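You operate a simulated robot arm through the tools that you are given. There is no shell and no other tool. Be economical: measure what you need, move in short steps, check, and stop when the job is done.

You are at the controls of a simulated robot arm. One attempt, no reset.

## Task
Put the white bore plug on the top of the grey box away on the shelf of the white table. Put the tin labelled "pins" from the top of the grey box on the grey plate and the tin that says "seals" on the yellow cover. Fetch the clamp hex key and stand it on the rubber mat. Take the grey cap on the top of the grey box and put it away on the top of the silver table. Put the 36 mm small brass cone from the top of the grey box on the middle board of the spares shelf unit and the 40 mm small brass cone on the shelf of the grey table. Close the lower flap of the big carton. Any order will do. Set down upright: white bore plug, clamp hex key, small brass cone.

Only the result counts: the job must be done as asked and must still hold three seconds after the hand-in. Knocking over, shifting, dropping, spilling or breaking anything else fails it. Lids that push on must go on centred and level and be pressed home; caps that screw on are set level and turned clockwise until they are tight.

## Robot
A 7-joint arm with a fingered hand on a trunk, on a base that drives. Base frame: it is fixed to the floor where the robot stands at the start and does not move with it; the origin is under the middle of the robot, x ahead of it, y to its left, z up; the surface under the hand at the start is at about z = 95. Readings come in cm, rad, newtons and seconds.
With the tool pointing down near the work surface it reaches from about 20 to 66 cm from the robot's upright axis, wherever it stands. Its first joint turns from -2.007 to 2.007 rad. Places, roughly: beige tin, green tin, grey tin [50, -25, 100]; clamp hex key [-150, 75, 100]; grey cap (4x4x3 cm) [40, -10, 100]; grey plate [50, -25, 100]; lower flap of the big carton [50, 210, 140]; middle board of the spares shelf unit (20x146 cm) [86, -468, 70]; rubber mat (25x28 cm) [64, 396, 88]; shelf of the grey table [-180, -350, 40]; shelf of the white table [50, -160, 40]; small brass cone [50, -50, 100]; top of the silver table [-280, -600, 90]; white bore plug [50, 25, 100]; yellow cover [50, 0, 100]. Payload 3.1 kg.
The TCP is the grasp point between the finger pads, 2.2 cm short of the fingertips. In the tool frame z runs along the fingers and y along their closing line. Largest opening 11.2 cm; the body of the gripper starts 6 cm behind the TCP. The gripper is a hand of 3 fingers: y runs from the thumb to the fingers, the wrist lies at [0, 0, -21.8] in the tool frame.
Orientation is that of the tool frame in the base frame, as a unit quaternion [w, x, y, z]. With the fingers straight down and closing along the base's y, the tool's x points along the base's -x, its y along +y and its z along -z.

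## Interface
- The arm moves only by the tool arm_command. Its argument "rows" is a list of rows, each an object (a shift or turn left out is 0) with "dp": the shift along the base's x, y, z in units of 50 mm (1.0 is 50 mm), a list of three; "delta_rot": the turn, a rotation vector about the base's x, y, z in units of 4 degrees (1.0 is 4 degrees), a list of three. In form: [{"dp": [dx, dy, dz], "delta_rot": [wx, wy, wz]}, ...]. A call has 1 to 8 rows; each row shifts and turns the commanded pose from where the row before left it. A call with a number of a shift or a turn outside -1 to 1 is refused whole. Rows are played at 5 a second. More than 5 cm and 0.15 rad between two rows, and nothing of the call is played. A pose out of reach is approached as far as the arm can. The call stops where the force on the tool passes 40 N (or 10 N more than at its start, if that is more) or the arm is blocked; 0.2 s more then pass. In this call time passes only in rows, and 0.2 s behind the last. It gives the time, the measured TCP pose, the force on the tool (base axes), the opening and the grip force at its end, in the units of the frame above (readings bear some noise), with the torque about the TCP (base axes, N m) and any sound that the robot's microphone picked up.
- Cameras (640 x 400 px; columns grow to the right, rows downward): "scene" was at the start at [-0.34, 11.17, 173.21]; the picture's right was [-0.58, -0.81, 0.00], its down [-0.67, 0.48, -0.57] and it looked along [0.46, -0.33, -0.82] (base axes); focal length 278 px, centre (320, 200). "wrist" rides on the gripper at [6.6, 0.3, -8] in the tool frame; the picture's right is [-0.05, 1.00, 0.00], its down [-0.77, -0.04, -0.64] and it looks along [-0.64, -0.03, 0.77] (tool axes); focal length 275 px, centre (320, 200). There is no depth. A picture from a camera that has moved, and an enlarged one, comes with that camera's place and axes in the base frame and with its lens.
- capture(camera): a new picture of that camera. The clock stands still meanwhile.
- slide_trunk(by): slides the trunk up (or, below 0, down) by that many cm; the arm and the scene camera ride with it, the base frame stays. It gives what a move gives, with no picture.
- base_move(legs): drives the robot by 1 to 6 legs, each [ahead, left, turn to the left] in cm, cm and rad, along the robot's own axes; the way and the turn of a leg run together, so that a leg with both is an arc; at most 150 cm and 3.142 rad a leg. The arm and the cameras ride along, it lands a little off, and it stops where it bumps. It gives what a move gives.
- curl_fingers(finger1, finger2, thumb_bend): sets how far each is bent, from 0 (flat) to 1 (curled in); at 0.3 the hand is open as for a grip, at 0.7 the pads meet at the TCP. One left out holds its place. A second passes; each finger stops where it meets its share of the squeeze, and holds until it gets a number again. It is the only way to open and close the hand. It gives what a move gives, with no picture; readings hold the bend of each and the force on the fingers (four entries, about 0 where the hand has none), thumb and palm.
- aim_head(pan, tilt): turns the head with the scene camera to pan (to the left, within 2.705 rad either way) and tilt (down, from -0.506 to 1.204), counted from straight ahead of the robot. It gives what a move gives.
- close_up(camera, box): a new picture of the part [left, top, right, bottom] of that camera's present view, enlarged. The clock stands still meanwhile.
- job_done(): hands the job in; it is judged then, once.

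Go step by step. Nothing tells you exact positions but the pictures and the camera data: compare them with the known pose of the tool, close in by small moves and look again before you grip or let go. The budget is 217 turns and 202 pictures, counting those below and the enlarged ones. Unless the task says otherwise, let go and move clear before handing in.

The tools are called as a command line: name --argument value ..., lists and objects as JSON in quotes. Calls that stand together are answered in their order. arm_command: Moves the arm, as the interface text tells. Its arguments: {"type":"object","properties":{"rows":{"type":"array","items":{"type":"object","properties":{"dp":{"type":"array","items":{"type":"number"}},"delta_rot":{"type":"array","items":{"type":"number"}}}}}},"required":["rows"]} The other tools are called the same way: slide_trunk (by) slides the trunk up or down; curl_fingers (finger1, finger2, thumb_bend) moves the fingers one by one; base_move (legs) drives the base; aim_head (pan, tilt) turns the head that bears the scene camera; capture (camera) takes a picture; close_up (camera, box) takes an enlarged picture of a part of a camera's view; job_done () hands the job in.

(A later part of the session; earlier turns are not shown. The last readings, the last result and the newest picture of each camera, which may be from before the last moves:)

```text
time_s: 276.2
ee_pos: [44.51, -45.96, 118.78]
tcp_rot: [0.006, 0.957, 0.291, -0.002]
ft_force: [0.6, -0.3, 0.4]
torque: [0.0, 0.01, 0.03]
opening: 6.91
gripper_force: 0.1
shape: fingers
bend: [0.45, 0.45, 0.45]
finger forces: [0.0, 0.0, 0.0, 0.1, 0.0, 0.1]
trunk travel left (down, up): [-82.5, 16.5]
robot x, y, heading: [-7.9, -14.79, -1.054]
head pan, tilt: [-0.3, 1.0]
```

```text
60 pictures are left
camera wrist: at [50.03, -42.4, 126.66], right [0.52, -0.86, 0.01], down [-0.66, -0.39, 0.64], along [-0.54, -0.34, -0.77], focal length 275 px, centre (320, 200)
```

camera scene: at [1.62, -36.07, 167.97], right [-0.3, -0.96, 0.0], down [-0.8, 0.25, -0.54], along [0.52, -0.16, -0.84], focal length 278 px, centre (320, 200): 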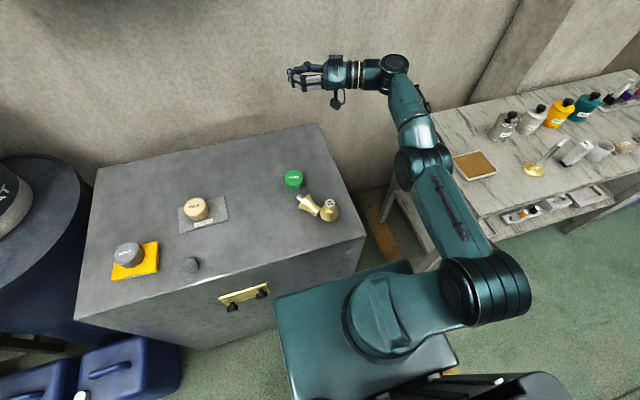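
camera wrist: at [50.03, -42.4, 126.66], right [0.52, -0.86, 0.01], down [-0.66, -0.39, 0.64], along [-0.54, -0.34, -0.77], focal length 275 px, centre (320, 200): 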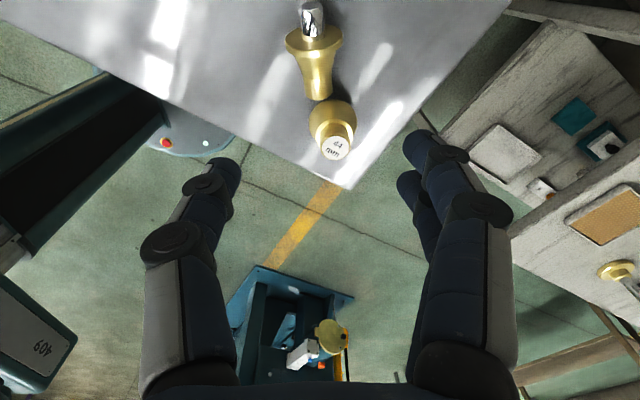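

Aligned within 4°. I correct and descend to the cone's waist.

arm_command --rows '[{"dp": [-0.14, -0.07, -0.85], "delta_rot": [0, 0, 1]}, {"dp": [0, 0, -0.85]}, {"dp": [0, 0, -0.85]}, {"dp": [0, 0, -0.85]}, {"dp": [0, 0, -0.5]}]'

capture --camera "wrist"

```text
time_s: 277.4
ee_pos: [43.52, -46.5, 99.29]
tcp_rot: [0.007, 0.945, 0.326, 0.0]
ft_force: [0.3, 0.5, 0.1]
torque: [-0.02, -0.05, 0.01]
opening: 6.88
gripper_force: 0.1
shape: fingers
bend: [0.45, 0.45, 0.45]
finger forces: [0.0, 0.0, 0.1, 0.0, 0.0, 0.0]
trunk travel left (down, up): [-82.5, 16.5]
robot x, y, heading: [-8.09, -14.92, -1.045]
head pan, tilt: [-0.3, 1.0]
```

```text
59 pictures are left
camera wrist: at [48.88, -42.36, 107.28], right [0.58, -0.82, 0.01], down [-0.63, -0.44, 0.64], along [-0.52, -0.38, -0.77], focal length 275 px, centre (320, 200)
```

wrist: 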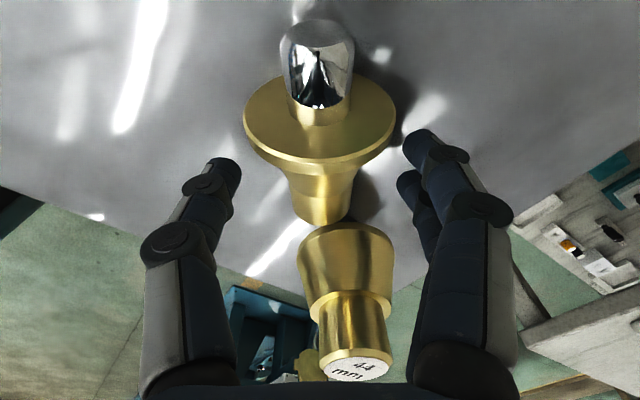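

Good alignment. Down the last 1.6 cm and grip.

arm_command --rows '[{"dp": [-0.02, -0.02, -0.16]}, {"dp": [0, 0, -0.16]}]'

curl_fingers --finger1 0.76 --finger2 0.76 --thumb_bend 0.76

arm_command --rows '[{"dp": [0.03, 0.02, 0.4]}, {"dp": [0, 0, 0.9]}, {"dp": [0, 0, 0.9]}, {"dp": [0, 0, 0.9]}]'

capture --camera "wrist"

```text
time_s: 278.1
ee_pos: [43.4, -46.5, 97.79]
tcp_rot: [0.005, 0.946, 0.325, -0.001]
ft_force: [-0.2, 0.1, -0.7]
torque: [0.0, -0.01, -0.02]
opening: 6.88
gripper_force: 0.1
shape: fingers
bend: [0.45, 0.45, 0.45]
finger forces: [0.0, 0.1, 0.0, 0.0, 0.0, 0.1]
trunk travel left (down, up): [-82.5, 16.5]
robot x, y, heading: [-7.67, -15.51, -1.053]
head pan, tilt: [-0.3, 1.0]
```

```text
time_s: 279.1
ee_pos: [43.4, -46.52, 97.84]
tcp_rot: [0.006, 0.946, 0.325, -0.001]
ft_force: [0.5, -0.2, 0.1]
torque: [-0.02, 0.01, 0.0]
opening: 2.13
gripper_force: 15.8
shape: fingers
bend: [0.63, 0.69, 0.67]
finger forces: [8.2, 8.1, 0.1, 0.0, 14.1, 0.1]
trunk travel left (down, up): [-82.5, 16.5]
robot x, y, heading: [-7.48, -14.85, -1.047]
head pan, tilt: [-0.3, 1.0]
```

```text
time_s: 280.1
ee_pos: [43.37, -46.2, 113.52]
tcp_rot: [0.005, 0.945, 0.326, -0.001]
ft_force: [-0.3, -0.8, -3.3]
torque: [-0.03, 0.03, 0.03]
opening: 2.06
gripper_force: 14.6
shape: fingers
bend: [0.64, 0.71, 0.67]
finger forces: [7.5, 7.2, 0.0, 0.1, 14.8, 0.0]
trunk travel left (down, up): [-82.5, 16.5]
robot x, y, heading: [-8.02, -15.42, -1.045]
head pan, tilt: [-0.3, 1.0]
```

```text
58 pictures are left
camera wrist: at [48.67, -42.34, 121.37], right [0.58, -0.82, 0.01], down [-0.63, -0.44, 0.64], along [-0.52, -0.38, -0.77], focal length 275 px, centre (320, 200)
```

wrist: 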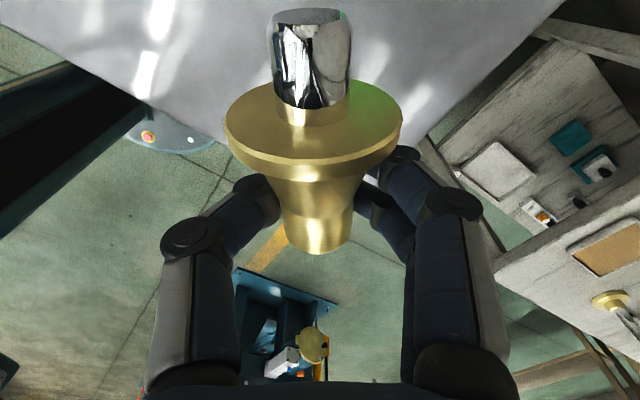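

Held with 15 N. I yaw the hand back (vertical), then drive around the tables toward the spares shelf unit.

arm_command --rows '[{"delta_rot": [0, 0, 1]}, {"delta_rot": [0, 0, 1]}, {"delta_rot": [0, 0, 1]}, {"delta_rot": [0, 0, 1]}, {"delta_rot": [0, 0, 1]}, {"delta_rot": [0, 0, 1]}, {"delta_rot": [0, 0, 1]}, {"delta_rot": [0, 0, 1]}]'

arm_command --rows '[{"delta_rot": [0, 0, 1]}, {"delta_rot": [0, 0, 1]}, {"delta_rot": [0, 0, 1]}, {"delta_rot": [0, 0, 1]}, {"delta_rot": [0, 0, 1]}, {"delta_rot": [0, 0, 1]}, {"delta_rot": [0, 0, 1]}, {"delta_rot": [0, 0, 1]}]'

arm_command --rows '[{"delta_rot": [0, 0, 1]}, {"delta_rot": [0, 0, 1]}, {"delta_rot": [0, 0, 1]}, {"delta_rot": [0, 0, 1]}, {"delta_rot": [0, 0, 0.5]}]'

base_move --legs '[[-21, -36.4, 0], [0, 0, -0.524], [140, 0, 0], [82, 0, 0]]'

```text
time_s: 281.9
ee_pos: [43.5, -46.27, 113.38]
tcp_rot: [0.006, 0.818, 0.575, 0.001]
ft_force: [0.0, 0.6, -3.0]
torque: [-0.05, 0.02, 0.02]
opening: 2.02
gripper_force: 14.8
shape: fingers
bend: [0.64, 0.71, 0.67]
finger forces: [7.5, 7.2, 0.0, 0.0, 14.7, 0.1]
trunk travel left (down, up): [-82.5, 16.5]
robot x, y, heading: [-7.89, -15.31, -1.047]
head pan, tilt: [-0.3, 1.0]
```

```text
time_s: 283.6
ee_pos: [43.52, -46.34, 113.43]
tcp_rot: [0.005, 0.629, 0.778, 0.003]
ft_force: [0.3, 0.1, -3.0]
torque: [-0.07, -0.02, -0.01]
opening: 2.05
gripper_force: 14.2
shape: fingers
bend: [0.64, 0.71, 0.67]
finger forces: [7.5, 7.2, 0.0, 0.0, 14.7, 0.0]
trunk travel left (down, up): [-82.5, 16.5]
robot x, y, heading: [-7.89, -15.28, -1.047]
head pan, tilt: [-0.3, 1.0]
```

```text
time_s: 284.9
ee_pos: [43.47, -46.29, 113.34]
tcp_rot: [0.004, 0.5, 0.866, 0.004]
ft_force: [-0.3, -0.4, -2.9]
torque: [-0.05, -0.01, -0.01]
opening: 2.05
gripper_force: 14.0
shape: fingers
bend: [0.64, 0.71, 0.67]
finger forces: [7.5, 7.1, 0.0, 0.0, 14.6, 0.1]
trunk travel left (down, up): [-82.5, 16.5]
robot x, y, heading: [-8.08, -15.03, -1.05]
head pan, tilt: [-0.3, 1.0]
```

```text
time_s: 299.5
ee_pos: [-15.6, -290.94, 113.4]
tcp_rot: [0.004, 0.7, 0.715, 0.003]
ft_force: [-0.3, 0.1, -2.7]
torque: [-0.05, 0.0, 0.04]
opening: 2.05
gripper_force: 14.8
shape: fingers
bend: [0.64, 0.71, 0.67]
finger forces: [7.3, 7.0, 0.0, 0.1, 14.2, 0.0]
trunk travel left (down, up): [-82.5, 16.5]
robot x, y, heading: [-45.76, -238.43, -1.555]
head pan, tilt: [-0.3, 1.0]
```

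Holding well. I look ahead to plan the route to the spares shelf unit.

aim_head --pan 0.45 --tilt 0.4

capture --camera "scene"

```text
time_s: 300.6
ee_pos: [-15.67, -290.96, 113.32]
tcp_rot: [0.005, 0.7, 0.714, 0.003]
ft_force: [-0.8, 0.6, -3.5]
torque: [-0.06, -0.03, 0.04]
opening: 2.02
gripper_force: 14.4
shape: fingers
bend: [0.64, 0.71, 0.67]
finger forces: [7.4, 7.0, 0.0, 0.0, 14.4, 0.0]
trunk travel left (down, up): [-82.5, 16.5]
robot x, y, heading: [-45.86, -238.74, -1.552]
head pan, tilt: [0.45, 0.4]
```

```text
57 pictures are left
camera scene: at [-26.62, -240.75, 172.98], right [-0.89, -0.45, 0.0], down [-0.18, 0.35, -0.92], along [0.42, -0.82, -0.39], focal length 278 px, centre (320, 200)
```

scene: 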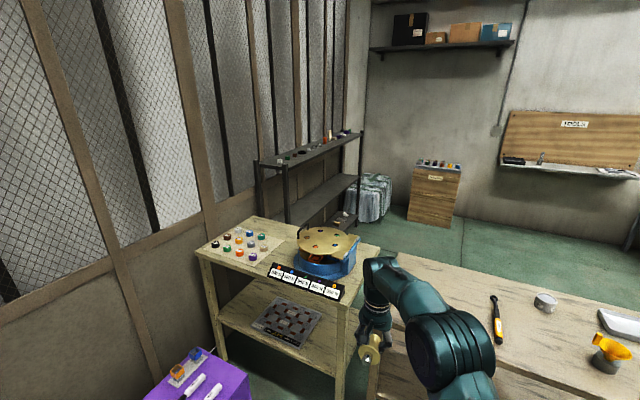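

The rack's middle board (z≈70) is free, with about 45 cm of room above it. I drive around the grey table to reach it from behind the tables.

base_move --legs '[[0, -150, 0], [0, -95, 0], [150, 0, 0], [50, 0, -0.018], [0, 150, 0], [0, 120, 0]]'

aim_head --pan 1.2 --tilt 0.6

capture --camera "scene"

```text
time_s: 334.9
ee_pos: [9.39, -498.85, 113.37]
tcp_rot: [0.004, 0.711, 0.703, 0.002]
ft_force: [1.0, -0.4, -3.7]
torque: [-0.08, -0.02, -0.02]
opening: 2.0
gripper_force: 13.9
shape: fingers
bend: [0.64, 0.71, 0.67]
finger forces: [7.3, 6.8, 0.0, 0.0, 14.0, 0.0]
trunk travel left (down, up): [-82.5, 16.5]
robot x, y, heading: [-18.7, -445.64, -1.586]
head pan, tilt: [0.45, 0.4]
```

```text
time_s: 336.0
ee_pos: [9.5, -498.84, 113.18]
tcp_rot: [0.004, 0.711, 0.703, 0.002]
ft_force: [0.2, -0.1, -3.2]
torque: [-0.09, -0.01, 0.02]
opening: 2.01
gripper_force: 13.8
shape: fingers
bend: [0.64, 0.71, 0.67]
finger forces: [7.2, 6.8, 0.0, 0.0, 14.0, 0.0]
trunk travel left (down, up): [-82.5, 16.5]
robot x, y, heading: [-18.61, -445.89, -1.586]
head pan, tilt: [1.201, 0.6]
```

```text
56 pictures are left
camera scene: at [4.48, -443.27, 171.17], right [-0.38, -0.93, 0.0], down [-0.52, 0.21, -0.82], along [0.76, -0.31, -0.57], focal length 278 px, centre (320, 200)
```

scene: 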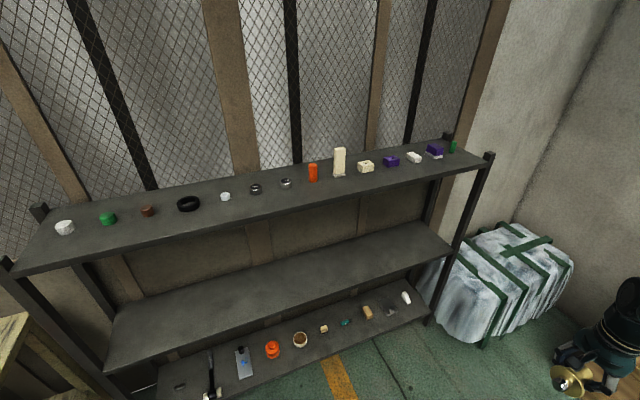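

The middle board is empty. Now I pitch the hand to horizontal so the cone stands peg-down, in small steps, and check.

arm_command --rows '[{"delta_rot": [-1, 0, 0]}, {"delta_rot": [-1, 0, 0]}, {"delta_rot": [-1, 0, 0]}, {"delta_rot": [-1, 0, 0]}, {"delta_rot": [-1, 0, 0]}, {"delta_rot": [-1, 0, 0]}, {"delta_rot": [-1, 0, 0]}, {"delta_rot": [-1, 0, 0]}]'

arm_command --rows '[{"delta_rot": [-1, 0, 0]}, {"delta_rot": [-1, 0, 0]}, {"delta_rot": [-1, 0, 0]}, {"delta_rot": [-1, 0, 0]}, {"delta_rot": [-1, 0, 0]}, {"delta_rot": [-1, 0, 0]}]'

capture --camera "wrist"

```text
time_s: 337.8
ee_pos: [9.62, -498.92, 113.44]
tcp_rot: [0.202, 0.683, 0.676, -0.191]
ft_force: [-0.2, 0.9, -3.7]
torque: [-0.02, 0.04, -0.01]
opening: 2.0
gripper_force: 14.1
shape: fingers
bend: [0.64, 0.71, 0.67]
finger forces: [7.1, 6.7, 0.0, 0.0, 14.0, 0.1]
trunk travel left (down, up): [-82.5, 16.5]
robot x, y, heading: [-18.74, -445.74, -1.585]
head pan, tilt: [1.201, 0.6]
```

```text
time_s: 339.2
ee_pos: [9.42, -498.79, 113.27]
tcp_rot: [0.339, 0.626, 0.621, -0.328]
ft_force: [-0.2, -0.4, -3.0]
torque: [-0.04, -0.01, -0.02]
opening: 1.97
gripper_force: 13.6
shape: fingers
bend: [0.64, 0.71, 0.67]
finger forces: [6.7, 6.5, 0.1, 0.1, 13.4, 0.0]
trunk travel left (down, up): [-82.5, 16.5]
robot x, y, heading: [-18.92, -445.65, -1.59]
head pan, tilt: [1.201, 0.6]
```

```text
55 pictures are left
camera wrist: at [9.71, -488.37, 112.14], right [1.0, -0.02, 0.06], down [-0.05, 0.1, 0.99], along [-0.03, -0.99, 0.1], focal length 275 px, centre (320, 200)
```

wrist: 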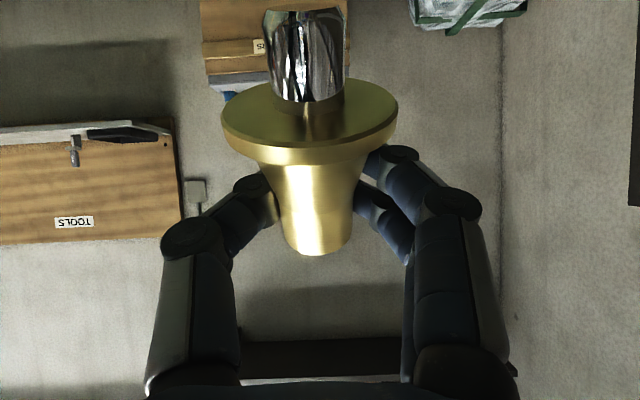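

The peg axis is in line with the tool; another 34° makes it vertical.

arm_command --rows '[{"delta_rot": [-1, 0, 0]}, {"delta_rot": [-1, 0, 0]}, {"delta_rot": [-1, 0, 0]}, {"delta_rot": [-1, 0, 0]}, {"delta_rot": [-1, 0, 0]}, {"delta_rot": [-1, 0, 0]}, {"delta_rot": [-1, 0, 0]}, {"delta_rot": [-1, 0, 0]}]'

arm_command --rows '[{"delta_rot": [-0.6, 0, 0]}]'

base_move --legs '[[0, 0, 1.586], [0, -42, 0]]'

aim_head --pan 0.1 --tilt 0.75

capture --camera "scene"

```text
time_s: 341.0
ee_pos: [9.37, -498.81, 113.28]
tcp_rot: [0.499, 0.507, 0.507, -0.487]
ft_force: [-0.2, 0.8, -3.8]
torque: [0.01, 0.01, 0.01]
opening: 1.93
gripper_force: 13.3
shape: fingers
bend: [0.65, 0.71, 0.67]
finger forces: [6.5, 6.4, 0.1, 0.0, 13.5, 0.1]
trunk travel left (down, up): [-82.5, 16.5]
robot x, y, heading: [-19.11, -445.64, -1.583]
head pan, tilt: [1.201, 0.6]
```

```text
time_s: 341.4
ee_pos: [9.38, -498.87, 113.24]
tcp_rot: [0.509, 0.497, 0.496, -0.497]
ft_force: [0.1, -0.3, -3.8]
torque: [0.0, 0.03, 0.01]
opening: 1.95
gripper_force: 13.6
shape: fingers
bend: [0.65, 0.71, 0.67]
finger forces: [6.5, 6.5, 0.0, 0.0, 13.6, 0.0]
trunk travel left (down, up): [-82.5, 16.5]
robot x, y, heading: [-18.59, -445.71, -1.586]
head pan, tilt: [1.201, 0.6]
```

```text
time_s: 347.9
ee_pos: [33.53, -459.92, 113.18]
tcp_rot: [0.711, -0.002, 0.703, 0.011]
ft_force: [0.4, 0.1, -3.1]
torque: [0.02, 0.02, 0.0]
opening: 1.91
gripper_force: 13.3
shape: fingers
bend: [0.65, 0.71, 0.67]
finger forces: [6.3, 6.3, 0.1, 0.0, 13.1, 0.0]
trunk travel left (down, up): [-82.5, 16.5]
robot x, y, heading: [-19.53, -488.68, -0.005]
head pan, tilt: [1.201, 0.6]
```

```text
time_s: 349.2
ee_pos: [33.53, -459.98, 113.32]
tcp_rot: [0.711, -0.002, 0.703, 0.011]
ft_force: [0.1, 0.3, -3.0]
torque: [-0.04, 0.0, 0.0]
opening: 1.9
gripper_force: 13.2
shape: fingers
bend: [0.65, 0.71, 0.67]
finger forces: [6.3, 6.3, 0.0, 0.0, 13.1, 0.1]
trunk travel left (down, up): [-82.5, 16.5]
robot x, y, heading: [-19.32, -488.57, -0.011]
head pan, tilt: [0.099, 0.75]
```

```text
54 pictures are left
camera scene: at [-17.11, -472.54, 169.88], right [0.09, -1.0, 0.0], down [-0.68, -0.06, -0.73], along [0.73, 0.07, -0.68], focal length 278 px, centre (320, 200)
```

scene: 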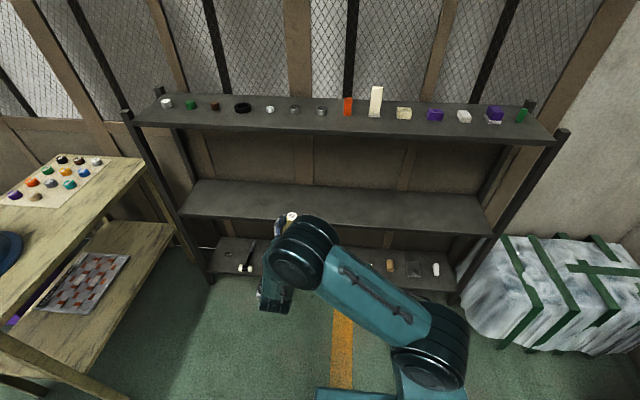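

The cone stands peg-down in the hand. I lower the trunk so it's about 4 cm above the board level and drive towards the rack.

slide_trunk --by -32

base_move --legs '[[36, 0, 0.008]]'

capture --camera "scene"

capture --camera "wrist"

```text
time_s: 352.4
ee_pos: [33.57, -459.98, 81.46]
tcp_rot: [0.71, -0.004, 0.704, 0.012]
ft_force: [0.0, 0.6, -3.4]
torque: [0.01, 0.05, 0.04]
opening: 1.88
gripper_force: 12.8
shape: fingers
bend: [0.65, 0.71, 0.67]
finger forces: [6.3, 6.2, 0.0, 0.0, 13.0, 0.0]
trunk travel left (down, up): [-50.5, 48.5]
robot x, y, heading: [-19.43, -489.04, -0.004]
head pan, tilt: [0.099, 0.75]
```

```text
time_s: 354.7
ee_pos: [69.7, -459.4, 81.28]
tcp_rot: [0.711, -0.007, 0.703, 0.015]
ft_force: [0.4, -0.1, -3.5]
torque: [-0.01, 0.02, 0.0]
opening: 1.91
gripper_force: 12.7
shape: fingers
bend: [0.65, 0.71, 0.67]
finger forces: [6.3, 6.3, 0.0, 0.0, 12.9, 0.1]
trunk travel left (down, up): [-50.5, 48.5]
robot x, y, heading: [16.61, -488.76, 0.004]
head pan, tilt: [0.099, 0.75]
```

```text
53 pictures are left
camera scene: at [19.12, -472.56, 137.88], right [0.1, -0.99, 0.0], down [-0.68, -0.07, -0.73], along [0.73, 0.08, -0.68], focal length 278 px, centre (320, 200)
```

scene: 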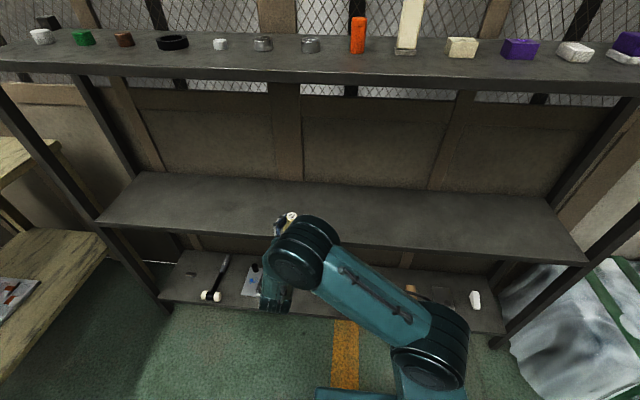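

```text
52 pictures are left
camera wrist: at [61.62, -459.23, 74.5], right [-0.03, 1.0, 0.06], down [-0.64, -0.06, 0.76], along [0.77, -0.01, 0.64], focal length 275 px, centre (320, 200)
```

wrist: 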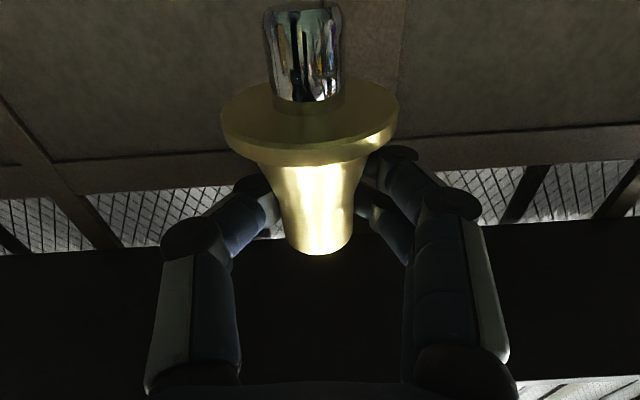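

I drive 8 cm further so the peg is over the board, then lower.

base_move --legs '[[8.3, 0, 0]]'

arm_command --rows '[{"dp": [0, 0, -0.4]}, {"dp": [0, 0, -0.4]}, {"dp": [0, 0, -0.1]}]'

close_up --camera "scene" --box '[230, 160, 350, 260]'

```text
time_s: 355.8
ee_pos: [77.99, -459.38, 81.22]
tcp_rot: [0.711, -0.005, 0.703, 0.015]
ft_force: [0.6, -0.7, -3.7]
torque: [-0.03, 0.01, 0.02]
opening: 1.89
gripper_force: 13.1
shape: fingers
bend: [0.65, 0.71, 0.67]
finger forces: [6.4, 6.3, 0.0, 0.0, 13.1, 0.0]
trunk travel left (down, up): [-50.5, 48.5]
robot x, y, heading: [25.14, -488.56, 0.004]
head pan, tilt: [0.099, 0.75]
```

```text
time_s: 356.6
ee_pos: [77.93, -459.35, 76.6]
tcp_rot: [0.711, -0.006, 0.703, 0.016]
ft_force: [-0.3, 0.2, -3.7]
torque: [0.0, 0.03, 0.02]
opening: 1.88
gripper_force: 12.8
shape: fingers
bend: [0.65, 0.71, 0.67]
finger forces: [6.3, 6.3, 0.0, 0.0, 13.1, 0.0]
trunk travel left (down, up): [-50.5, 48.5]
robot x, y, heading: [25.39, -489.01, 0.004]
head pan, tilt: [0.099, 0.75]
```

```text
4.00 times, centred on (290, 210) of scene
camera zoom: at [27.39, -472.52, 137.88], right [0.1, -0.99, 0.0], down [-0.68, -0.07, -0.73], along [0.73, 0.08, -0.68], focal length 1110 px, centre (440, 160)
```

zoom: 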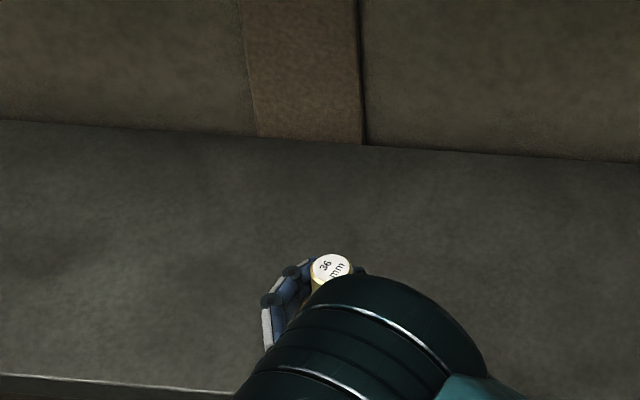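

arm_command --rows '[{"dp": [0, 0, -0.04]}, {"dp": [0, 0, -0.04]}, {"dp": [0, 0, -0.04]}, {"dp": [0, 0, -0.04]}]'

```text
time_s: 357.6
ee_pos: [77.88, -459.41, 76.06]
tcp_rot: [0.711, -0.006, 0.703, 0.015]
ft_force: [0.1, -0.5, -1.9]
torque: [0.01, -0.03, -0.03]
opening: 1.88
gripper_force: 13.1
shape: fingers
bend: [0.65, 0.71, 0.67]
finger forces: [6.6, 6.3, 0.0, 0.0, 13.1, 0.0]
trunk travel left (down, up): [-50.5, 48.5]
robot x, y, heading: [24.99, -489.05, 0.007]
head pan, tilt: [0.099, 0.75]
```

First touch. A little more to seat it flat.

arm_command --rows '[{"dp": [0, 0, -0.025]}, {"dp": [0, 0, -0.025]}]'

close_up --camera "wrist" --box '[200, 0, 440, 270]'

```text
time_s: 358.2
ee_pos: [77.93, -459.52, 75.94]
tcp_rot: [0.712, -0.005, 0.702, 0.015]
ft_force: [0.5, 2.0, 8.6]
torque: [-0.01, -0.13, 0.01]
opening: 1.92
gripper_force: 14.5
shape: fingers
bend: [0.65, 0.71, 0.67]
finger forces: [8.3, 6.5, 0.0, 0.0, 13.8, 0.0]
trunk travel left (down, up): [-50.5, 48.5]
robot x, y, heading: [25.49, -488.72, 0.007]
head pan, tilt: [0.099, 0.75]
```

```text
1.48 times, centred on (320, 135) of wrist
camera zoom: at [69.88, -459.26, 69.14], right [-0.03, 1.0, 0.06], down [-0.65, -0.07, 0.76], along [0.76, -0.02, 0.65], focal length 408 px, centre (320, 296)
```

zoom: 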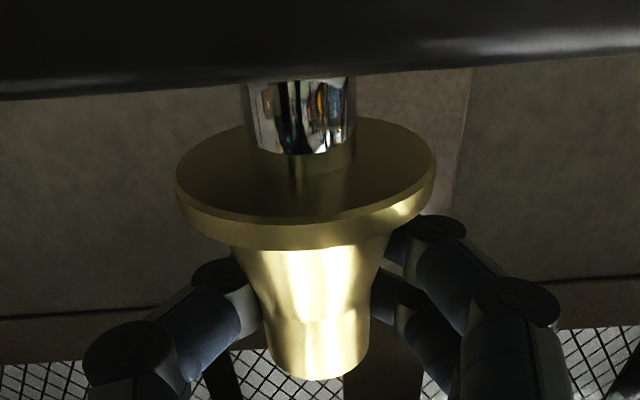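

Upright in both directions. I ease the load slightly and open the fingers.

arm_command --rows '[{"dp": [0, 0, 0.015]}]'

curl_fingers --finger1 0.45 --finger2 0.45 --thumb_bend 0.45

close_up --camera "wrist" --box '[200, 0, 440, 270]'

```text
time_s: 358.6
ee_pos: [77.74, -459.53, 75.87]
tcp_rot: [0.712, -0.005, 0.702, 0.015]
ft_force: [1.4, 0.9, 8.9]
torque: [-0.03, -0.14, 0.05]
opening: 1.91
gripper_force: 13.7
shape: fingers
bend: [0.65, 0.71, 0.67]
finger forces: [8.3, 6.4, 0.1, 0.0, 13.6, 0.1]
trunk travel left (down, up): [-50.5, 48.5]
robot x, y, heading: [25.49, -488.64, 0.01]
head pan, tilt: [0.099, 0.75]
```

```text
time_s: 359.6
ee_pos: [77.83, -459.41, 75.76]
tcp_rot: [0.711, -0.006, 0.703, 0.014]
ft_force: [0.9, 0.5, 0.3]
torque: [0.0, 0.01, 0.03]
opening: 6.88
gripper_force: 0.0
shape: fingers
bend: [0.45, 0.45, 0.45]
finger forces: [0.0, 0.0, 0.1, 0.0, 0.0, 0.0]
trunk travel left (down, up): [-50.5, 48.5]
robot x, y, heading: [25.1, -488.54, 0.008]
head pan, tilt: [0.099, 0.75]
```

```text
1.48 times, centred on (320, 135) of wrist
camera zoom: at [69.86, -459.23, 69.06], right [-0.03, 1.0, 0.06], down [-0.64, -0.06, 0.76], along [0.77, -0.02, 0.64], focal length 408 px, centre (320, 296)
```

zoom: 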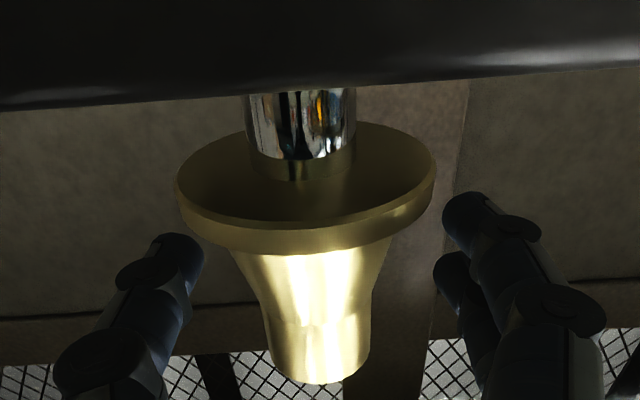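

It stands free on its peg. I back straight out and verify.

base_move --legs '[[-45, 0, 0]]'

close_up --camera "scene" --box '[200, 100, 400, 225]'

```text
time_s: 362.3
ee_pos: [32.71, -459.5, 75.85]
tcp_rot: [0.711, -0.006, 0.703, 0.015]
ft_force: [0.3, 0.1, -0.3]
torque: [-0.02, 0.04, -0.01]
opening: 6.88
gripper_force: 0.1
shape: fingers
bend: [0.45, 0.45, 0.45]
finger forces: [0.1, 0.0, 0.0, 0.0, 0.1, 0.0]
trunk travel left (down, up): [-50.5, 48.5]
robot x, y, heading: [-19.62, -489.14, 0.006]
head pan, tilt: [0.099, 0.75]
```

```text
3.20 times, centred on (300, 162) of scene
camera zoom: at [-17.85, -472.83, 137.89], right [0.11, -0.99, 0.0], down [-0.68, -0.07, -0.73], along [0.73, 0.08, -0.68], focal length 888 px, centre (384, 320)
```

zoom: 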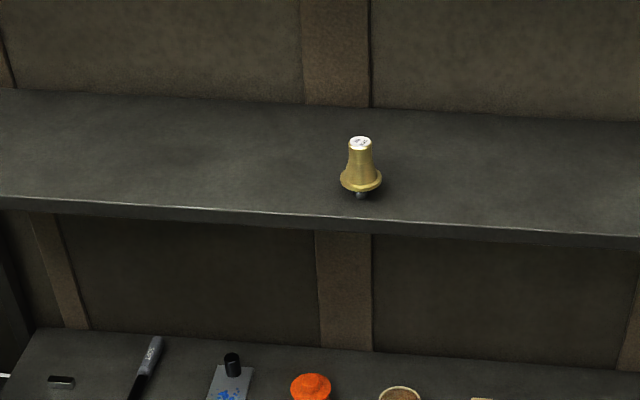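

The 36 mm cone stands on the middle board. Now the grey cap: I bring the hand back to vertical, raise the trunk and drive back to the grey box.

arm_command --rows '[{"dp": [-0.12, -0.22, 0], "delta_rot": [0, 1, 0]}, {"dp": [-0.12, -0.22, 0], "delta_rot": [0, 1, 0]}, {"dp": [-0.12, -0.22, 0], "delta_rot": [0, 1, 0]}, {"dp": [-0.12, -0.22, 0], "delta_rot": [0, 1, 0]}, {"dp": [-0.12, -0.22, 0], "delta_rot": [0, 1, 0]}, {"dp": [-0.12, -0.22, 0], "delta_rot": [0, 1, 0]}, {"dp": [-0.12, -0.22, 0], "delta_rot": [0, 1, 0]}, {"dp": [-0.12, -0.22, 0], "delta_rot": [0, 1, 0]}]'

arm_command --rows '[{"dp": [-0.12, -0.22, 0], "delta_rot": [0, 1, 0]}, {"dp": [-0.12, -0.22, 0], "delta_rot": [0, 1, 0]}, {"dp": [-0.12, -0.22, 0], "delta_rot": [0, 1, 0]}, {"dp": [-0.12, -0.22, 0], "delta_rot": [0, 1, 0]}, {"dp": [-0.12, -0.22, 0], "delta_rot": [0, 1, 0]}, {"dp": [-0.12, -0.22, 0], "delta_rot": [0, 1, 0]}, {"dp": [-0.12, -0.22, 0], "delta_rot": [0, 1, 0]}, {"dp": [-0.12, -0.22, 0], "delta_rot": [0, 1, 0]}]'

arm_command --rows '[{"dp": [-0.12, -0.22, 0], "delta_rot": [0, 1, 0]}, {"dp": [-0.12, -0.22, 0], "delta_rot": [0, 1, 0]}, {"dp": [-0.12, -0.22, 0], "delta_rot": [0, 1, 0]}, {"dp": [-0.12, -0.22, 0], "delta_rot": [0, 1, 0]}, {"dp": [-0.12, -0.22, 0], "delta_rot": [0, 1, 0]}, {"dp": [-0.12, -0.22, 0], "delta_rot": [0, 1, 0]}, {"dp": [0, 0, 0], "delta_rot": [0, 0.6, 0]}]'

slide_trunk --by 40

base_move --legs '[[0, 47, 0], [-150, 0, 0], [-140, 0, 0], [0, 150, 0], [0, 57, 0], [150, 0, 0]]'

base_move --legs '[[112, 0, 0], [0, 150, 0], [0, 57, 0]]'

```text
time_s: 364.1
ee_pos: [28.07, -468.38, 75.83]
tcp_rot: [0.489, -0.003, 0.872, 0.018]
ft_force: [-1.4, -0.2, 0.3]
torque: [0.0, 0.02, -0.02]
opening: 6.88
gripper_force: 0.1
shape: fingers
bend: [0.45, 0.45, 0.45]
finger forces: [0.0, 0.0, 0.0, 0.1, 0.0, 0.0]
trunk travel left (down, up): [-50.5, 48.5]
robot x, y, heading: [-19.54, -489.15, 0.006]
head pan, tilt: [0.099, 0.75]
```

```text
time_s: 365.9
ee_pos: [23.11, -477.33, 75.96]
tcp_rot: [0.229, 0.003, 0.973, 0.018]
ft_force: [0.3, 0.1, -0.1]
torque: [-0.01, -0.04, 0.01]
opening: 6.9
gripper_force: 0.0
shape: fingers
bend: [0.45, 0.45, 0.45]
finger forces: [0.0, 0.0, 0.1, 0.0, 0.0, 0.1]
trunk travel left (down, up): [-50.5, 48.5]
robot x, y, heading: [-19.38, -488.92, 0.009]
head pan, tilt: [0.099, 0.75]
```

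```text
time_s: 367.5
ee_pos: [19.85, -483.51, 75.84]
tcp_rot: [0.001, 0.007, 1.0, 0.017]
ft_force: [-0.2, -0.5, 0.0]
torque: [0.02, -0.01, -0.02]
opening: 6.85
gripper_force: 0.1
shape: fingers
bend: [0.45, 0.45, 0.45]
finger forces: [0.0, 0.0, 0.1, 0.1, 0.0, 0.0]
out of reach, approached as far as the arm can: row 2
trunk travel left (down, up): [-50.5, 48.5]
robot x, y, heading: [-19.99, -489.54, 0.01]
head pan, tilt: [0.099, 0.75]
```

```text
time_s: 371.3
ee_pos: [19.75, -483.39, 115.85]
tcp_rot: [0.002, 0.006, 1.0, 0.016]
ft_force: [0.3, -0.2, -1.3]
torque: [-0.03, -0.02, 0.0]
opening: 6.89
gripper_force: 0.0
shape: fingers
bend: [0.45, 0.45, 0.45]
finger forces: [0.0, 0.0, 0.0, 0.0, 0.0, 0.0]
trunk travel left (down, up): [-90.5, 8.5]
robot x, y, heading: [-19.98, -489.13, 0.003]
head pan, tilt: [0.099, 0.75]
```

```text
time_s: 404.8
ee_pos: [-131.98, -245.09, 115.87]
tcp_rot: [0.002, 0.029, 0.999, 0.016]
ft_force: [0.6, -0.4, 0.2]
torque: [-0.01, 0.01, 0.0]
opening: 6.87
gripper_force: 0.1
shape: fingers
bend: [0.45, 0.45, 0.45]
finger forces: [0.0, 0.0, 0.1, 0.1, 0.0, 0.1]
trunk travel left (down, up): [-90.5, 8.5]
robot x, y, heading: [-171.76, -249.33, -0.035]
head pan, tilt: [0.099, 0.75]
```

```text
time_s: 420.1
ee_pos: [-13.37, -47.73, 115.97]
tcp_rot: [0.002, 0.029, 0.999, 0.017]
ft_force: [-0.5, -0.6, 0.3]
torque: [0.0, 0.03, 0.01]
opening: 6.86
gripper_force: 0.1
shape: fingers
bend: [0.45, 0.45, 0.45]
finger forces: [0.0, 0.0, 0.1, 0.0, 0.1, 0.0]
trunk travel left (down, up): [-90.5, 8.5]
robot x, y, heading: [-53.27, -51.11, -0.037]
head pan, tilt: [0.099, 0.75]
```

First I put the green tin back: I drive up to the box and look at it.

base_move --legs '[[0, 16, 0.037], [52, 0, 0]]'

curl_fingers --finger1 0.3 --finger2 0.3 --thumb_bend 0.3

arm_command --rows '[{"dp": [0.7, -0.6, 0]}, {"dp": [0.7, -0.6, 0]}, {"dp": [0.7, -0.6, 0]}, {"dp": [0.6, -0.5, 0]}]'

capture --camera "wrist"

```text
time_s: 424.2
ee_pos: [38.82, -30.06, 116.04]
tcp_rot: [0.002, 0.011, 1.0, 0.016]
ft_force: [-0.4, 0.7, -0.4]
torque: [0.02, 0.0, 0.01]
opening: 6.87
gripper_force: 0.2
shape: fingers
bend: [0.45, 0.45, 0.45]
finger forces: [0.1, 0.0, 0.0, 0.0, 0.0, 0.0]
trunk travel left (down, up): [-90.5, 8.5]
robot x, y, heading: [-0.74, -35.44, 0.002]
head pan, tilt: [0.099, 0.75]
```

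```text
time_s: 425.2
ee_pos: [38.9, -30.19, 115.82]
tcp_rot: [0.002, 0.01, 1.0, 0.016]
ft_force: [-0.1, 0.1, -0.1]
torque: [0.03, 0.0, 0.03]
opening: 11.13
gripper_force: 0.1
shape: fingers
bend: [0.3, 0.3, 0.3]
finger forces: [0.1, 0.1, 0.0, 0.0, 0.0, 0.0]
trunk travel left (down, up): [-90.5, 8.5]
robot x, y, heading: [-0.99, -35.23, 0.001]
head pan, tilt: [0.099, 0.75]
```

```text
time_s: 426.2
ee_pos: [52.33, -42.07, 115.88]
tcp_rot: [0.001, 0.009, 1.0, 0.017]
ft_force: [0.5, -0.1, -1.0]
torque: [-0.02, 0.0, 0.0]
opening: 11.12
gripper_force: 0.0
shape: fingers
bend: [0.3, 0.3, 0.3]
finger forces: [0.0, 0.0, 0.1, 0.0, 0.1, 0.0]
trunk travel left (down, up): [-90.5, 8.5]
robot x, y, heading: [-1.07, -35.57, 0.001]
head pan, tilt: [0.099, 0.75]
```

```text
47 pictures are left
camera wrist: at [45.66, -41.88, 123.88], right [0.07, 1.0, 0.03], down [0.77, -0.07, 0.64], along [0.64, -0.02, -0.77], focal length 275 px, centre (320, 200)
```

wrist: 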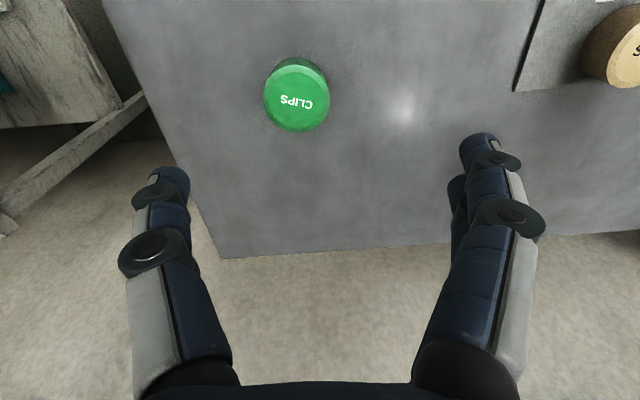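

Green tin at [54.5, -43.8]; its original spot was about [52.7, -46.1]. I grip it, shift it back and release.

arm_command --rows '[{"dp": [0.43, -0.35, -0.6]}, {"dp": [0, 0, -0.95]}, {"dp": [0, 0, -0.95]}, {"dp": [0, 0, -0.9]}]'

curl_fingers --finger1 0.7 --finger2 0.7 --thumb_bend 0.7

arm_command --rows '[{"dp": [0, 0, 0.12]}, {"dp": [-0.19, -0.23, 0]}, {"dp": [-0.19, -0.23, 0]}, {"dp": [0, 0, -0.08]}, {"dp": [0, 0, -0.03]}, {"dp": [0, 0, -0.03]}]'

```text
time_s: 427.2
ee_pos: [54.44, -43.46, 98.96]
tcp_rot: [0.002, 0.009, 1.0, 0.017]
ft_force: [0.8, 1.0, 0.0]
torque: [0.01, 0.0, 0.02]
opening: 11.11
gripper_force: 0.0
shape: fingers
bend: [0.3, 0.3, 0.3]
finger forces: [0.1, 0.0, 0.0, 0.0, 0.0, 0.0]
trunk travel left (down, up): [-90.5, 8.5]
robot x, y, heading: [-0.95, -35.43, 0.002]
head pan, tilt: [0.099, 0.75]
```

```text
time_s: 428.2
ee_pos: [54.35, -43.44, 99.14]
tcp_rot: [0.002, 0.01, 1.0, 0.016]
ft_force: [0.4, 0.7, -0.1]
torque: [0.05, 0.03, -0.03]
opening: 5.1
gripper_force: 15.7
shape: fingers
bend: [0.53, 0.51, 0.56]
finger forces: [7.8, 8.1, 0.0, 0.0, 15.7, 0.0]
trunk travel left (down, up): [-90.5, 8.5]
robot x, y, heading: [-0.68, -35.09, -0.0]
head pan, tilt: [0.099, 0.75]
```

```text
time_s: 429.6
ee_pos: [52.59, -45.71, 99.0]
tcp_rot: [0.003, 0.011, 1.0, 0.015]
ft_force: [3.5, 0.2, 12.6]
torque: [0.05, -0.09, 0.01]
opening: 5.13
gripper_force: 16.5
shape: fingers
bend: [0.54, 0.52, 0.56]
finger forces: [7.7, 8.3, 0.0, 0.0, 16.7, 0.0]
trunk travel left (down, up): [-90.5, 8.5]
robot x, y, heading: [-0.74, -35.27, 0.003]
head pan, tilt: [0.099, 0.75]
```

Back in place. I release, rise, and go to the grey cap.

arm_command --rows '[{"dp": [0, 0, 0.03]}]'

curl_fingers --finger1 0.3 --finger2 0.3 --thumb_bend 0.3

arm_command --rows '[{"dp": [0, 0, 0.9]}, {"dp": [0, 0, 0.9]}, {"dp": [0, 0, 0.9]}]'

arm_command --rows '[{"dp": [-0.415, 0.865, 0]}, {"dp": [-0.415, 0.865, 0]}, {"dp": [-0.415, 0.865, 0]}, {"dp": [-0.415, 0.865, 0]}, {"dp": [-0.415, 0.865, 0]}, {"dp": [-0.415, 0.865, 0]}, {"dp": [-0.415, 0.865, 0]}, {"dp": [-0.415, 0.865, 0]}]'

curl_fingers --finger1 0.4 --finger2 0.4 --thumb_bend 0.4

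capture --camera "wrist"

```text
time_s: 430.0
ee_pos: [52.5, -45.61, 98.99]
tcp_rot: [0.002, 0.011, 1.0, 0.017]
ft_force: [1.1, 0.5, 4.7]
torque: [0.11, -0.06, -0.03]
opening: 5.12
gripper_force: 16.6
shape: fingers
bend: [0.54, 0.52, 0.56]
finger forces: [8.0, 8.6, 0.1, 0.0, 15.7, 0.1]
trunk travel left (down, up): [-90.5, 8.5]
robot x, y, heading: [-1.24, -35.37, 0.004]
head pan, tilt: [0.099, 0.75]
```

```text
time_s: 431.0
ee_pos: [52.57, -45.78, 98.97]
tcp_rot: [0.002, 0.011, 1.0, 0.016]
ft_force: [0.3, 0.5, 0.4]
torque: [-0.03, 0.02, -0.01]
opening: 11.1
gripper_force: 0.1
shape: fingers
bend: [0.3, 0.3, 0.3]
finger forces: [0.0, 0.0, 0.0, 0.0, 0.0, 0.1]
trunk travel left (down, up): [-90.5, 8.5]
robot x, y, heading: [-0.62, -35.38, -0.001]
head pan, tilt: [0.099, 0.75]
```

```text
time_s: 431.8
ee_pos: [52.61, -45.62, 112.74]
tcp_rot: [0.002, 0.011, 1.0, 0.016]
ft_force: [-0.8, -0.5, 0.1]
torque: [-0.02, 0.0, 0.01]
opening: 11.12
gripper_force: 0.0
shape: fingers
bend: [0.3, 0.3, 0.3]
finger forces: [0.1, 0.0, 0.0, 0.0, 0.0, 0.0]
trunk travel left (down, up): [-90.5, 8.5]
robot x, y, heading: [-1.16, -35.2, -0.001]
head pan, tilt: [0.099, 0.75]
```

```text
time_s: 433.6
ee_pos: [35.67, -10.73, 112.36]
tcp_rot: [0.002, 0.01, 1.0, 0.015]
ft_force: [0.0, 0.8, 0.3]
torque: [0.02, 0.02, -0.02]
opening: 11.11
gripper_force: 0.0
shape: fingers
bend: [0.3, 0.3, 0.3]
finger forces: [0.0, 0.0, 0.1, 0.0, 0.1, 0.2]
trunk travel left (down, up): [-90.5, 8.5]
robot x, y, heading: [-0.58, -35.28, 0.004]
head pan, tilt: [0.099, 0.75]
```

```text
time_s: 434.6
ee_pos: [35.73, -10.83, 112.36]
tcp_rot: [0.001, 0.01, 1.0, 0.016]
ft_force: [-0.5, 0.2, -0.2]
torque: [-0.02, 0.03, 0.0]
opening: 8.41
gripper_force: 0.1
shape: fingers
bend: [0.4, 0.4, 0.4]
finger forces: [0.0, 0.0, 0.1, 0.1, 0.0, 0.0]
trunk travel left (down, up): [-90.5, 8.5]
robot x, y, heading: [-0.69, -35.38, -0.004]
head pan, tilt: [0.099, 0.75]
```

```text
46 pictures are left
camera wrist: at [29.07, -10.74, 120.3], right [0.07, 1.0, 0.03], down [0.77, -0.07, 0.64], along [0.64, -0.02, -0.77], focal length 275 px, centre (320, 200)
```

wrist: 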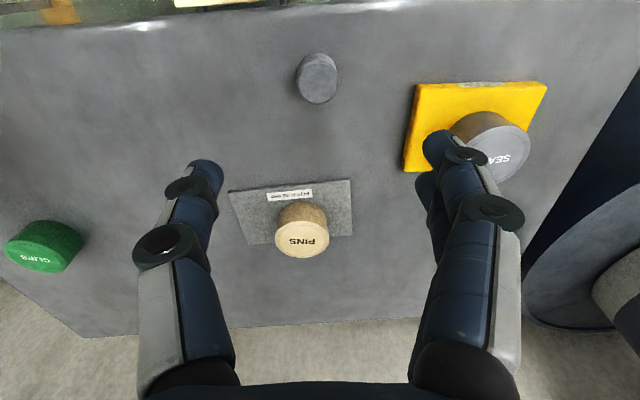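

Cap at [35.5, -10.7]. I go down and grip it.

arm_command --rows '[{"dp": [-0.04, 0.02, -0.95]}, {"dp": [0, 0, -0.95]}, {"dp": [0, 0, -0.95]}, {"dp": [0, 0, -0.13]}]'

curl_fingers --finger1 0.72 --finger2 0.72 --thumb_bend 0.72

arm_command --rows '[{"dp": [0, 0, 0.4]}, {"dp": [0, 0, 0.9]}, {"dp": [0, 0, 0.9]}]'

capture --camera "wrist"

```text
time_s: 435.6
ee_pos: [35.74, -10.97, 97.7]
tcp_rot: [0.003, 0.011, 1.0, 0.017]
ft_force: [-0.7, -0.1, 1.0]
torque: [-0.03, 0.03, 0.05]
opening: 8.42
gripper_force: 0.4
shape: fingers
bend: [0.4, 0.4, 0.4]
finger forces: [0.1, 0.0, 0.0, 0.0, 1.2, 0.0]
trunk travel left (down, up): [-90.5, 8.5]
robot x, y, heading: [-0.97, -35.31, -0.002]
head pan, tilt: [0.099, 0.75]
```

```text
time_s: 436.6
ee_pos: [35.62, -11.07, 97.68]
tcp_rot: [0.001, 0.01, 1.0, 0.016]
ft_force: [-0.9, 0.3, 0.2]
torque: [-0.01, -0.03, 0.0]
opening: 2.52
gripper_force: 14.0
shape: fingers
bend: [0.66, 0.65, 0.64]
finger forces: [6.3, 7.6, 0.0, 0.0, 13.6, 0.0]
trunk travel left (down, up): [-90.5, 8.5]
robot x, y, heading: [-0.79, -35.82, -0.002]
head pan, tilt: [0.099, 0.75]
```

```text
time_s: 437.4
ee_pos: [35.14, -10.97, 108.65]
tcp_rot: [0.002, 0.01, 1.0, 0.017]
ft_force: [0.3, -0.8, 0.2]
torque: [0.01, 0.01, 0.02]
opening: 2.5
gripper_force: 13.9
shape: fingers
bend: [0.66, 0.65, 0.64]
finger forces: [6.5, 7.4, 0.0, 0.2, 12.9, 0.1]
trunk travel left (down, up): [-90.5, 8.5]
robot x, y, heading: [-0.67, -35.3, -0.004]
head pan, tilt: [0.099, 0.75]
```

```text
45 pictures are left
camera wrist: at [28.58, -10.64, 116.63], right [0.07, 1.0, 0.03], down [0.77, -0.07, 0.64], along [0.64, -0.02, -0.77], focal length 275 px, centre (320, 200)
```

wrist: 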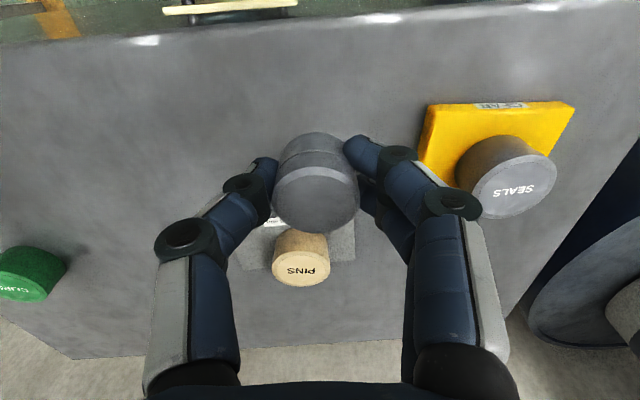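

The cap is held well. I drive to the silver table.

base_move --legs '[[-50, 0, 0], [0, -150, 0], [0, -55, 0], [-150, 0, 0], [-115, 0, 0], [0, -150, 0]]'

base_move --legs '[[0, -100, 0], [0, 0, -1.571]]'

aim_head --pan 0.2 --tilt 0.5

capture --camera "scene"

```text
time_s: 469.3
ee_pos: [-272.22, -368.2, 108.53]
tcp_rot: [0.002, 0.008, 1.0, 0.017]
ft_force: [0.8, 1.1, -0.2]
torque: [0.03, -0.01, 0.0]
opening: 2.48
gripper_force: 14.0
shape: fingers
bend: [0.66, 0.65, 0.64]
finger forces: [6.5, 7.4, 0.0, 0.0, 13.1, 0.0]
trunk travel left (down, up): [-90.5, 8.5]
robot x, y, heading: [-308.28, -393.17, 0.005]
head pan, tilt: [0.099, 0.75]
```

```text
time_s: 478.3
ee_pos: [-285.46, -529.57, 108.55]
tcp_rot: [0.013, 0.721, 0.693, 0.01]
ft_force: [0.8, -0.5, 0.4]
torque: [0.0, -0.02, 0.0]
opening: 2.46
gripper_force: 13.3
shape: fingers
bend: [0.66, 0.66, 0.64]
finger forces: [6.5, 7.3, 0.1, 0.1, 12.7, 0.1]
trunk travel left (down, up): [-90.5, 8.5]
robot x, y, heading: [-309.37, -492.93, -1.589]
head pan, tilt: [0.099, 0.75]
```

```text
time_s: 479.1
ee_pos: [-285.38, -529.64, 108.6]
tcp_rot: [0.014, 0.72, 0.693, 0.011]
ft_force: [1.0, 0.2, -0.5]
torque: [-0.02, -0.03, 0.01]
opening: 2.51
gripper_force: 12.6
shape: fingers
bend: [0.66, 0.66, 0.64]
finger forces: [6.5, 7.3, 0.0, 0.1, 12.7, 0.1]
trunk travel left (down, up): [-90.5, 8.5]
robot x, y, heading: [-309.57, -492.97, -1.589]
head pan, tilt: [0.201, 0.499]
```

```text
44 pictures are left
camera scene: at [-292.45, -496.18, 180.07], right [-0.98, -0.18, 0.0], down [-0.09, 0.47, -0.88], along [0.16, -0.86, -0.48], focal length 278 px, centre (320, 200)
```

scene: 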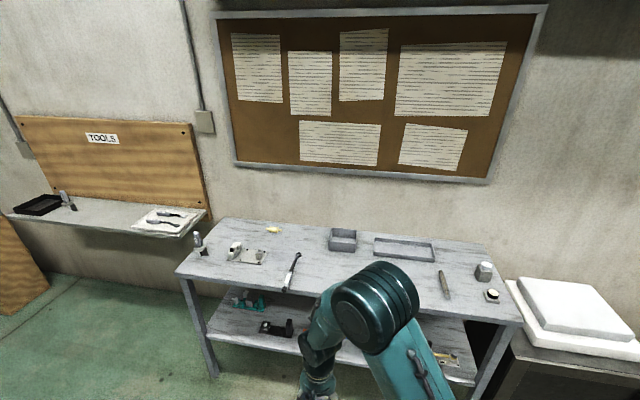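

The silver table's front middle is free around [-291, -590]. I drive up, extend and lower.

base_move --legs '[[45, 0, 0]]'

arm_command --rows '[{"dp": [-0.25, -0.75, 0]}, {"dp": [-0.25, -0.75, 0]}, {"dp": [-0.25, -0.75, 0]}, {"dp": [-0.25, -0.75, 0]}, {"dp": [0, 0, -0.9]}, {"dp": [0, 0, -0.9]}, {"dp": [0, 0, -0.7]}]'

capture --camera "wrist"

```text
time_s: 481.8
ee_pos: [-286.5, -573.83, 108.69]
tcp_rot: [0.013, 0.722, 0.692, 0.01]
ft_force: [1.1, 0.5, -0.5]
torque: [0.0, 0.01, 0.0]
opening: 2.49
gripper_force: 13.2
shape: fingers
bend: [0.66, 0.66, 0.64]
finger forces: [6.5, 7.3, 0.0, 0.0, 12.7, 0.1]
trunk travel left (down, up): [-90.5, 8.5]
robot x, y, heading: [-309.93, -537.32, -1.591]
head pan, tilt: [0.201, 0.499]
```

```text
time_s: 483.4
ee_pos: [-291.31, -589.01, 95.97]
tcp_rot: [0.013, 0.722, 0.692, 0.01]
ft_force: [0.3, 0.8, -0.3]
torque: [-0.01, 0.02, -0.02]
opening: 2.46
gripper_force: 12.8
shape: fingers
bend: [0.67, 0.66, 0.64]
finger forces: [6.7, 7.2, 0.0, 0.0, 12.5, 0.0]
trunk travel left (down, up): [-90.5, 8.5]
robot x, y, heading: [-310.07, -537.21, -1.59]
head pan, tilt: [0.201, 0.499]
```

```text
43 pictures are left
camera wrist: at [-291.06, -582.41, 103.89], right [1.0, -0.09, 0.03], down [-0.09, -0.77, 0.64], along [-0.03, -0.64, -0.77], focal length 275 px, centre (320, 200)
```

wrist: 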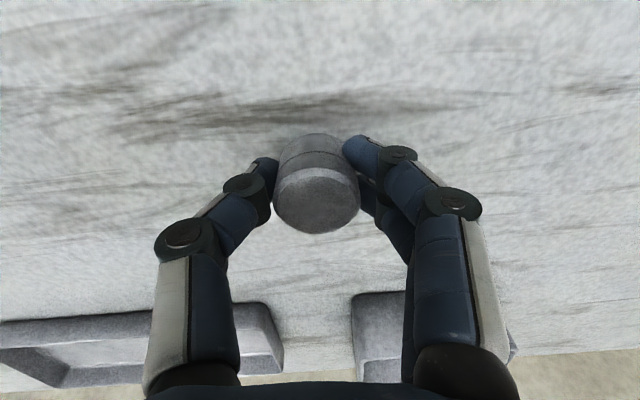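

Clear spot. Lowering to contact.

arm_command --rows '[{"dp": [0, 0, -0.2]}, {"dp": [0, 0, -0.1]}, {"dp": [0, 0, -0.06]}, {"dp": [0, 0, -0.06]}, {"dp": [0, 0, -0.05]}, {"dp": [0, 0, -0.05]}, {"dp": [0, 0, -0.05]}]'

```text
time_s: 484.9
ee_pos: [-291.32, -588.86, 93.25]
tcp_rot: [0.013, 0.722, 0.692, 0.01]
ft_force: [-0.2, -0.1, -0.4]
torque: [-0.04, -0.01, -0.01]
opening: 2.47
gripper_force: 13.1
shape: fingers
bend: [0.67, 0.66, 0.64]
finger forces: [6.6, 7.4, 0.0, 0.0, 12.4, 0.0]
trunk travel left (down, up): [-90.5, 8.5]
robot x, y, heading: [-310.55, -537.47, -1.59]
head pan, tilt: [0.201, 0.499]
```

arm_command --rows '[{"dp": [0, 0, -0.04]}, {"dp": [0, 0, -0.04]}, {"dp": [0, 0, -0.04]}, {"dp": [0, 0, -0.04]}, {"dp": [0, 0, -0.04]}]'

```text
time_s: 486.1
ee_pos: [-291.22, -588.68, 92.13]
tcp_rot: [0.013, 0.722, 0.692, 0.01]
ft_force: [-0.2, -0.1, -0.3]
torque: [-0.03, 0.03, -0.02]
opening: 2.44
gripper_force: 13.3
shape: fingers
bend: [0.67, 0.66, 0.64]
finger forces: [6.6, 7.3, 0.1, 0.1, 12.5, 0.0]
trunk travel left (down, up): [-90.5, 8.5]
robot x, y, heading: [-310.34, -537.45, -1.59]
head pan, tilt: [0.201, 0.499]
```

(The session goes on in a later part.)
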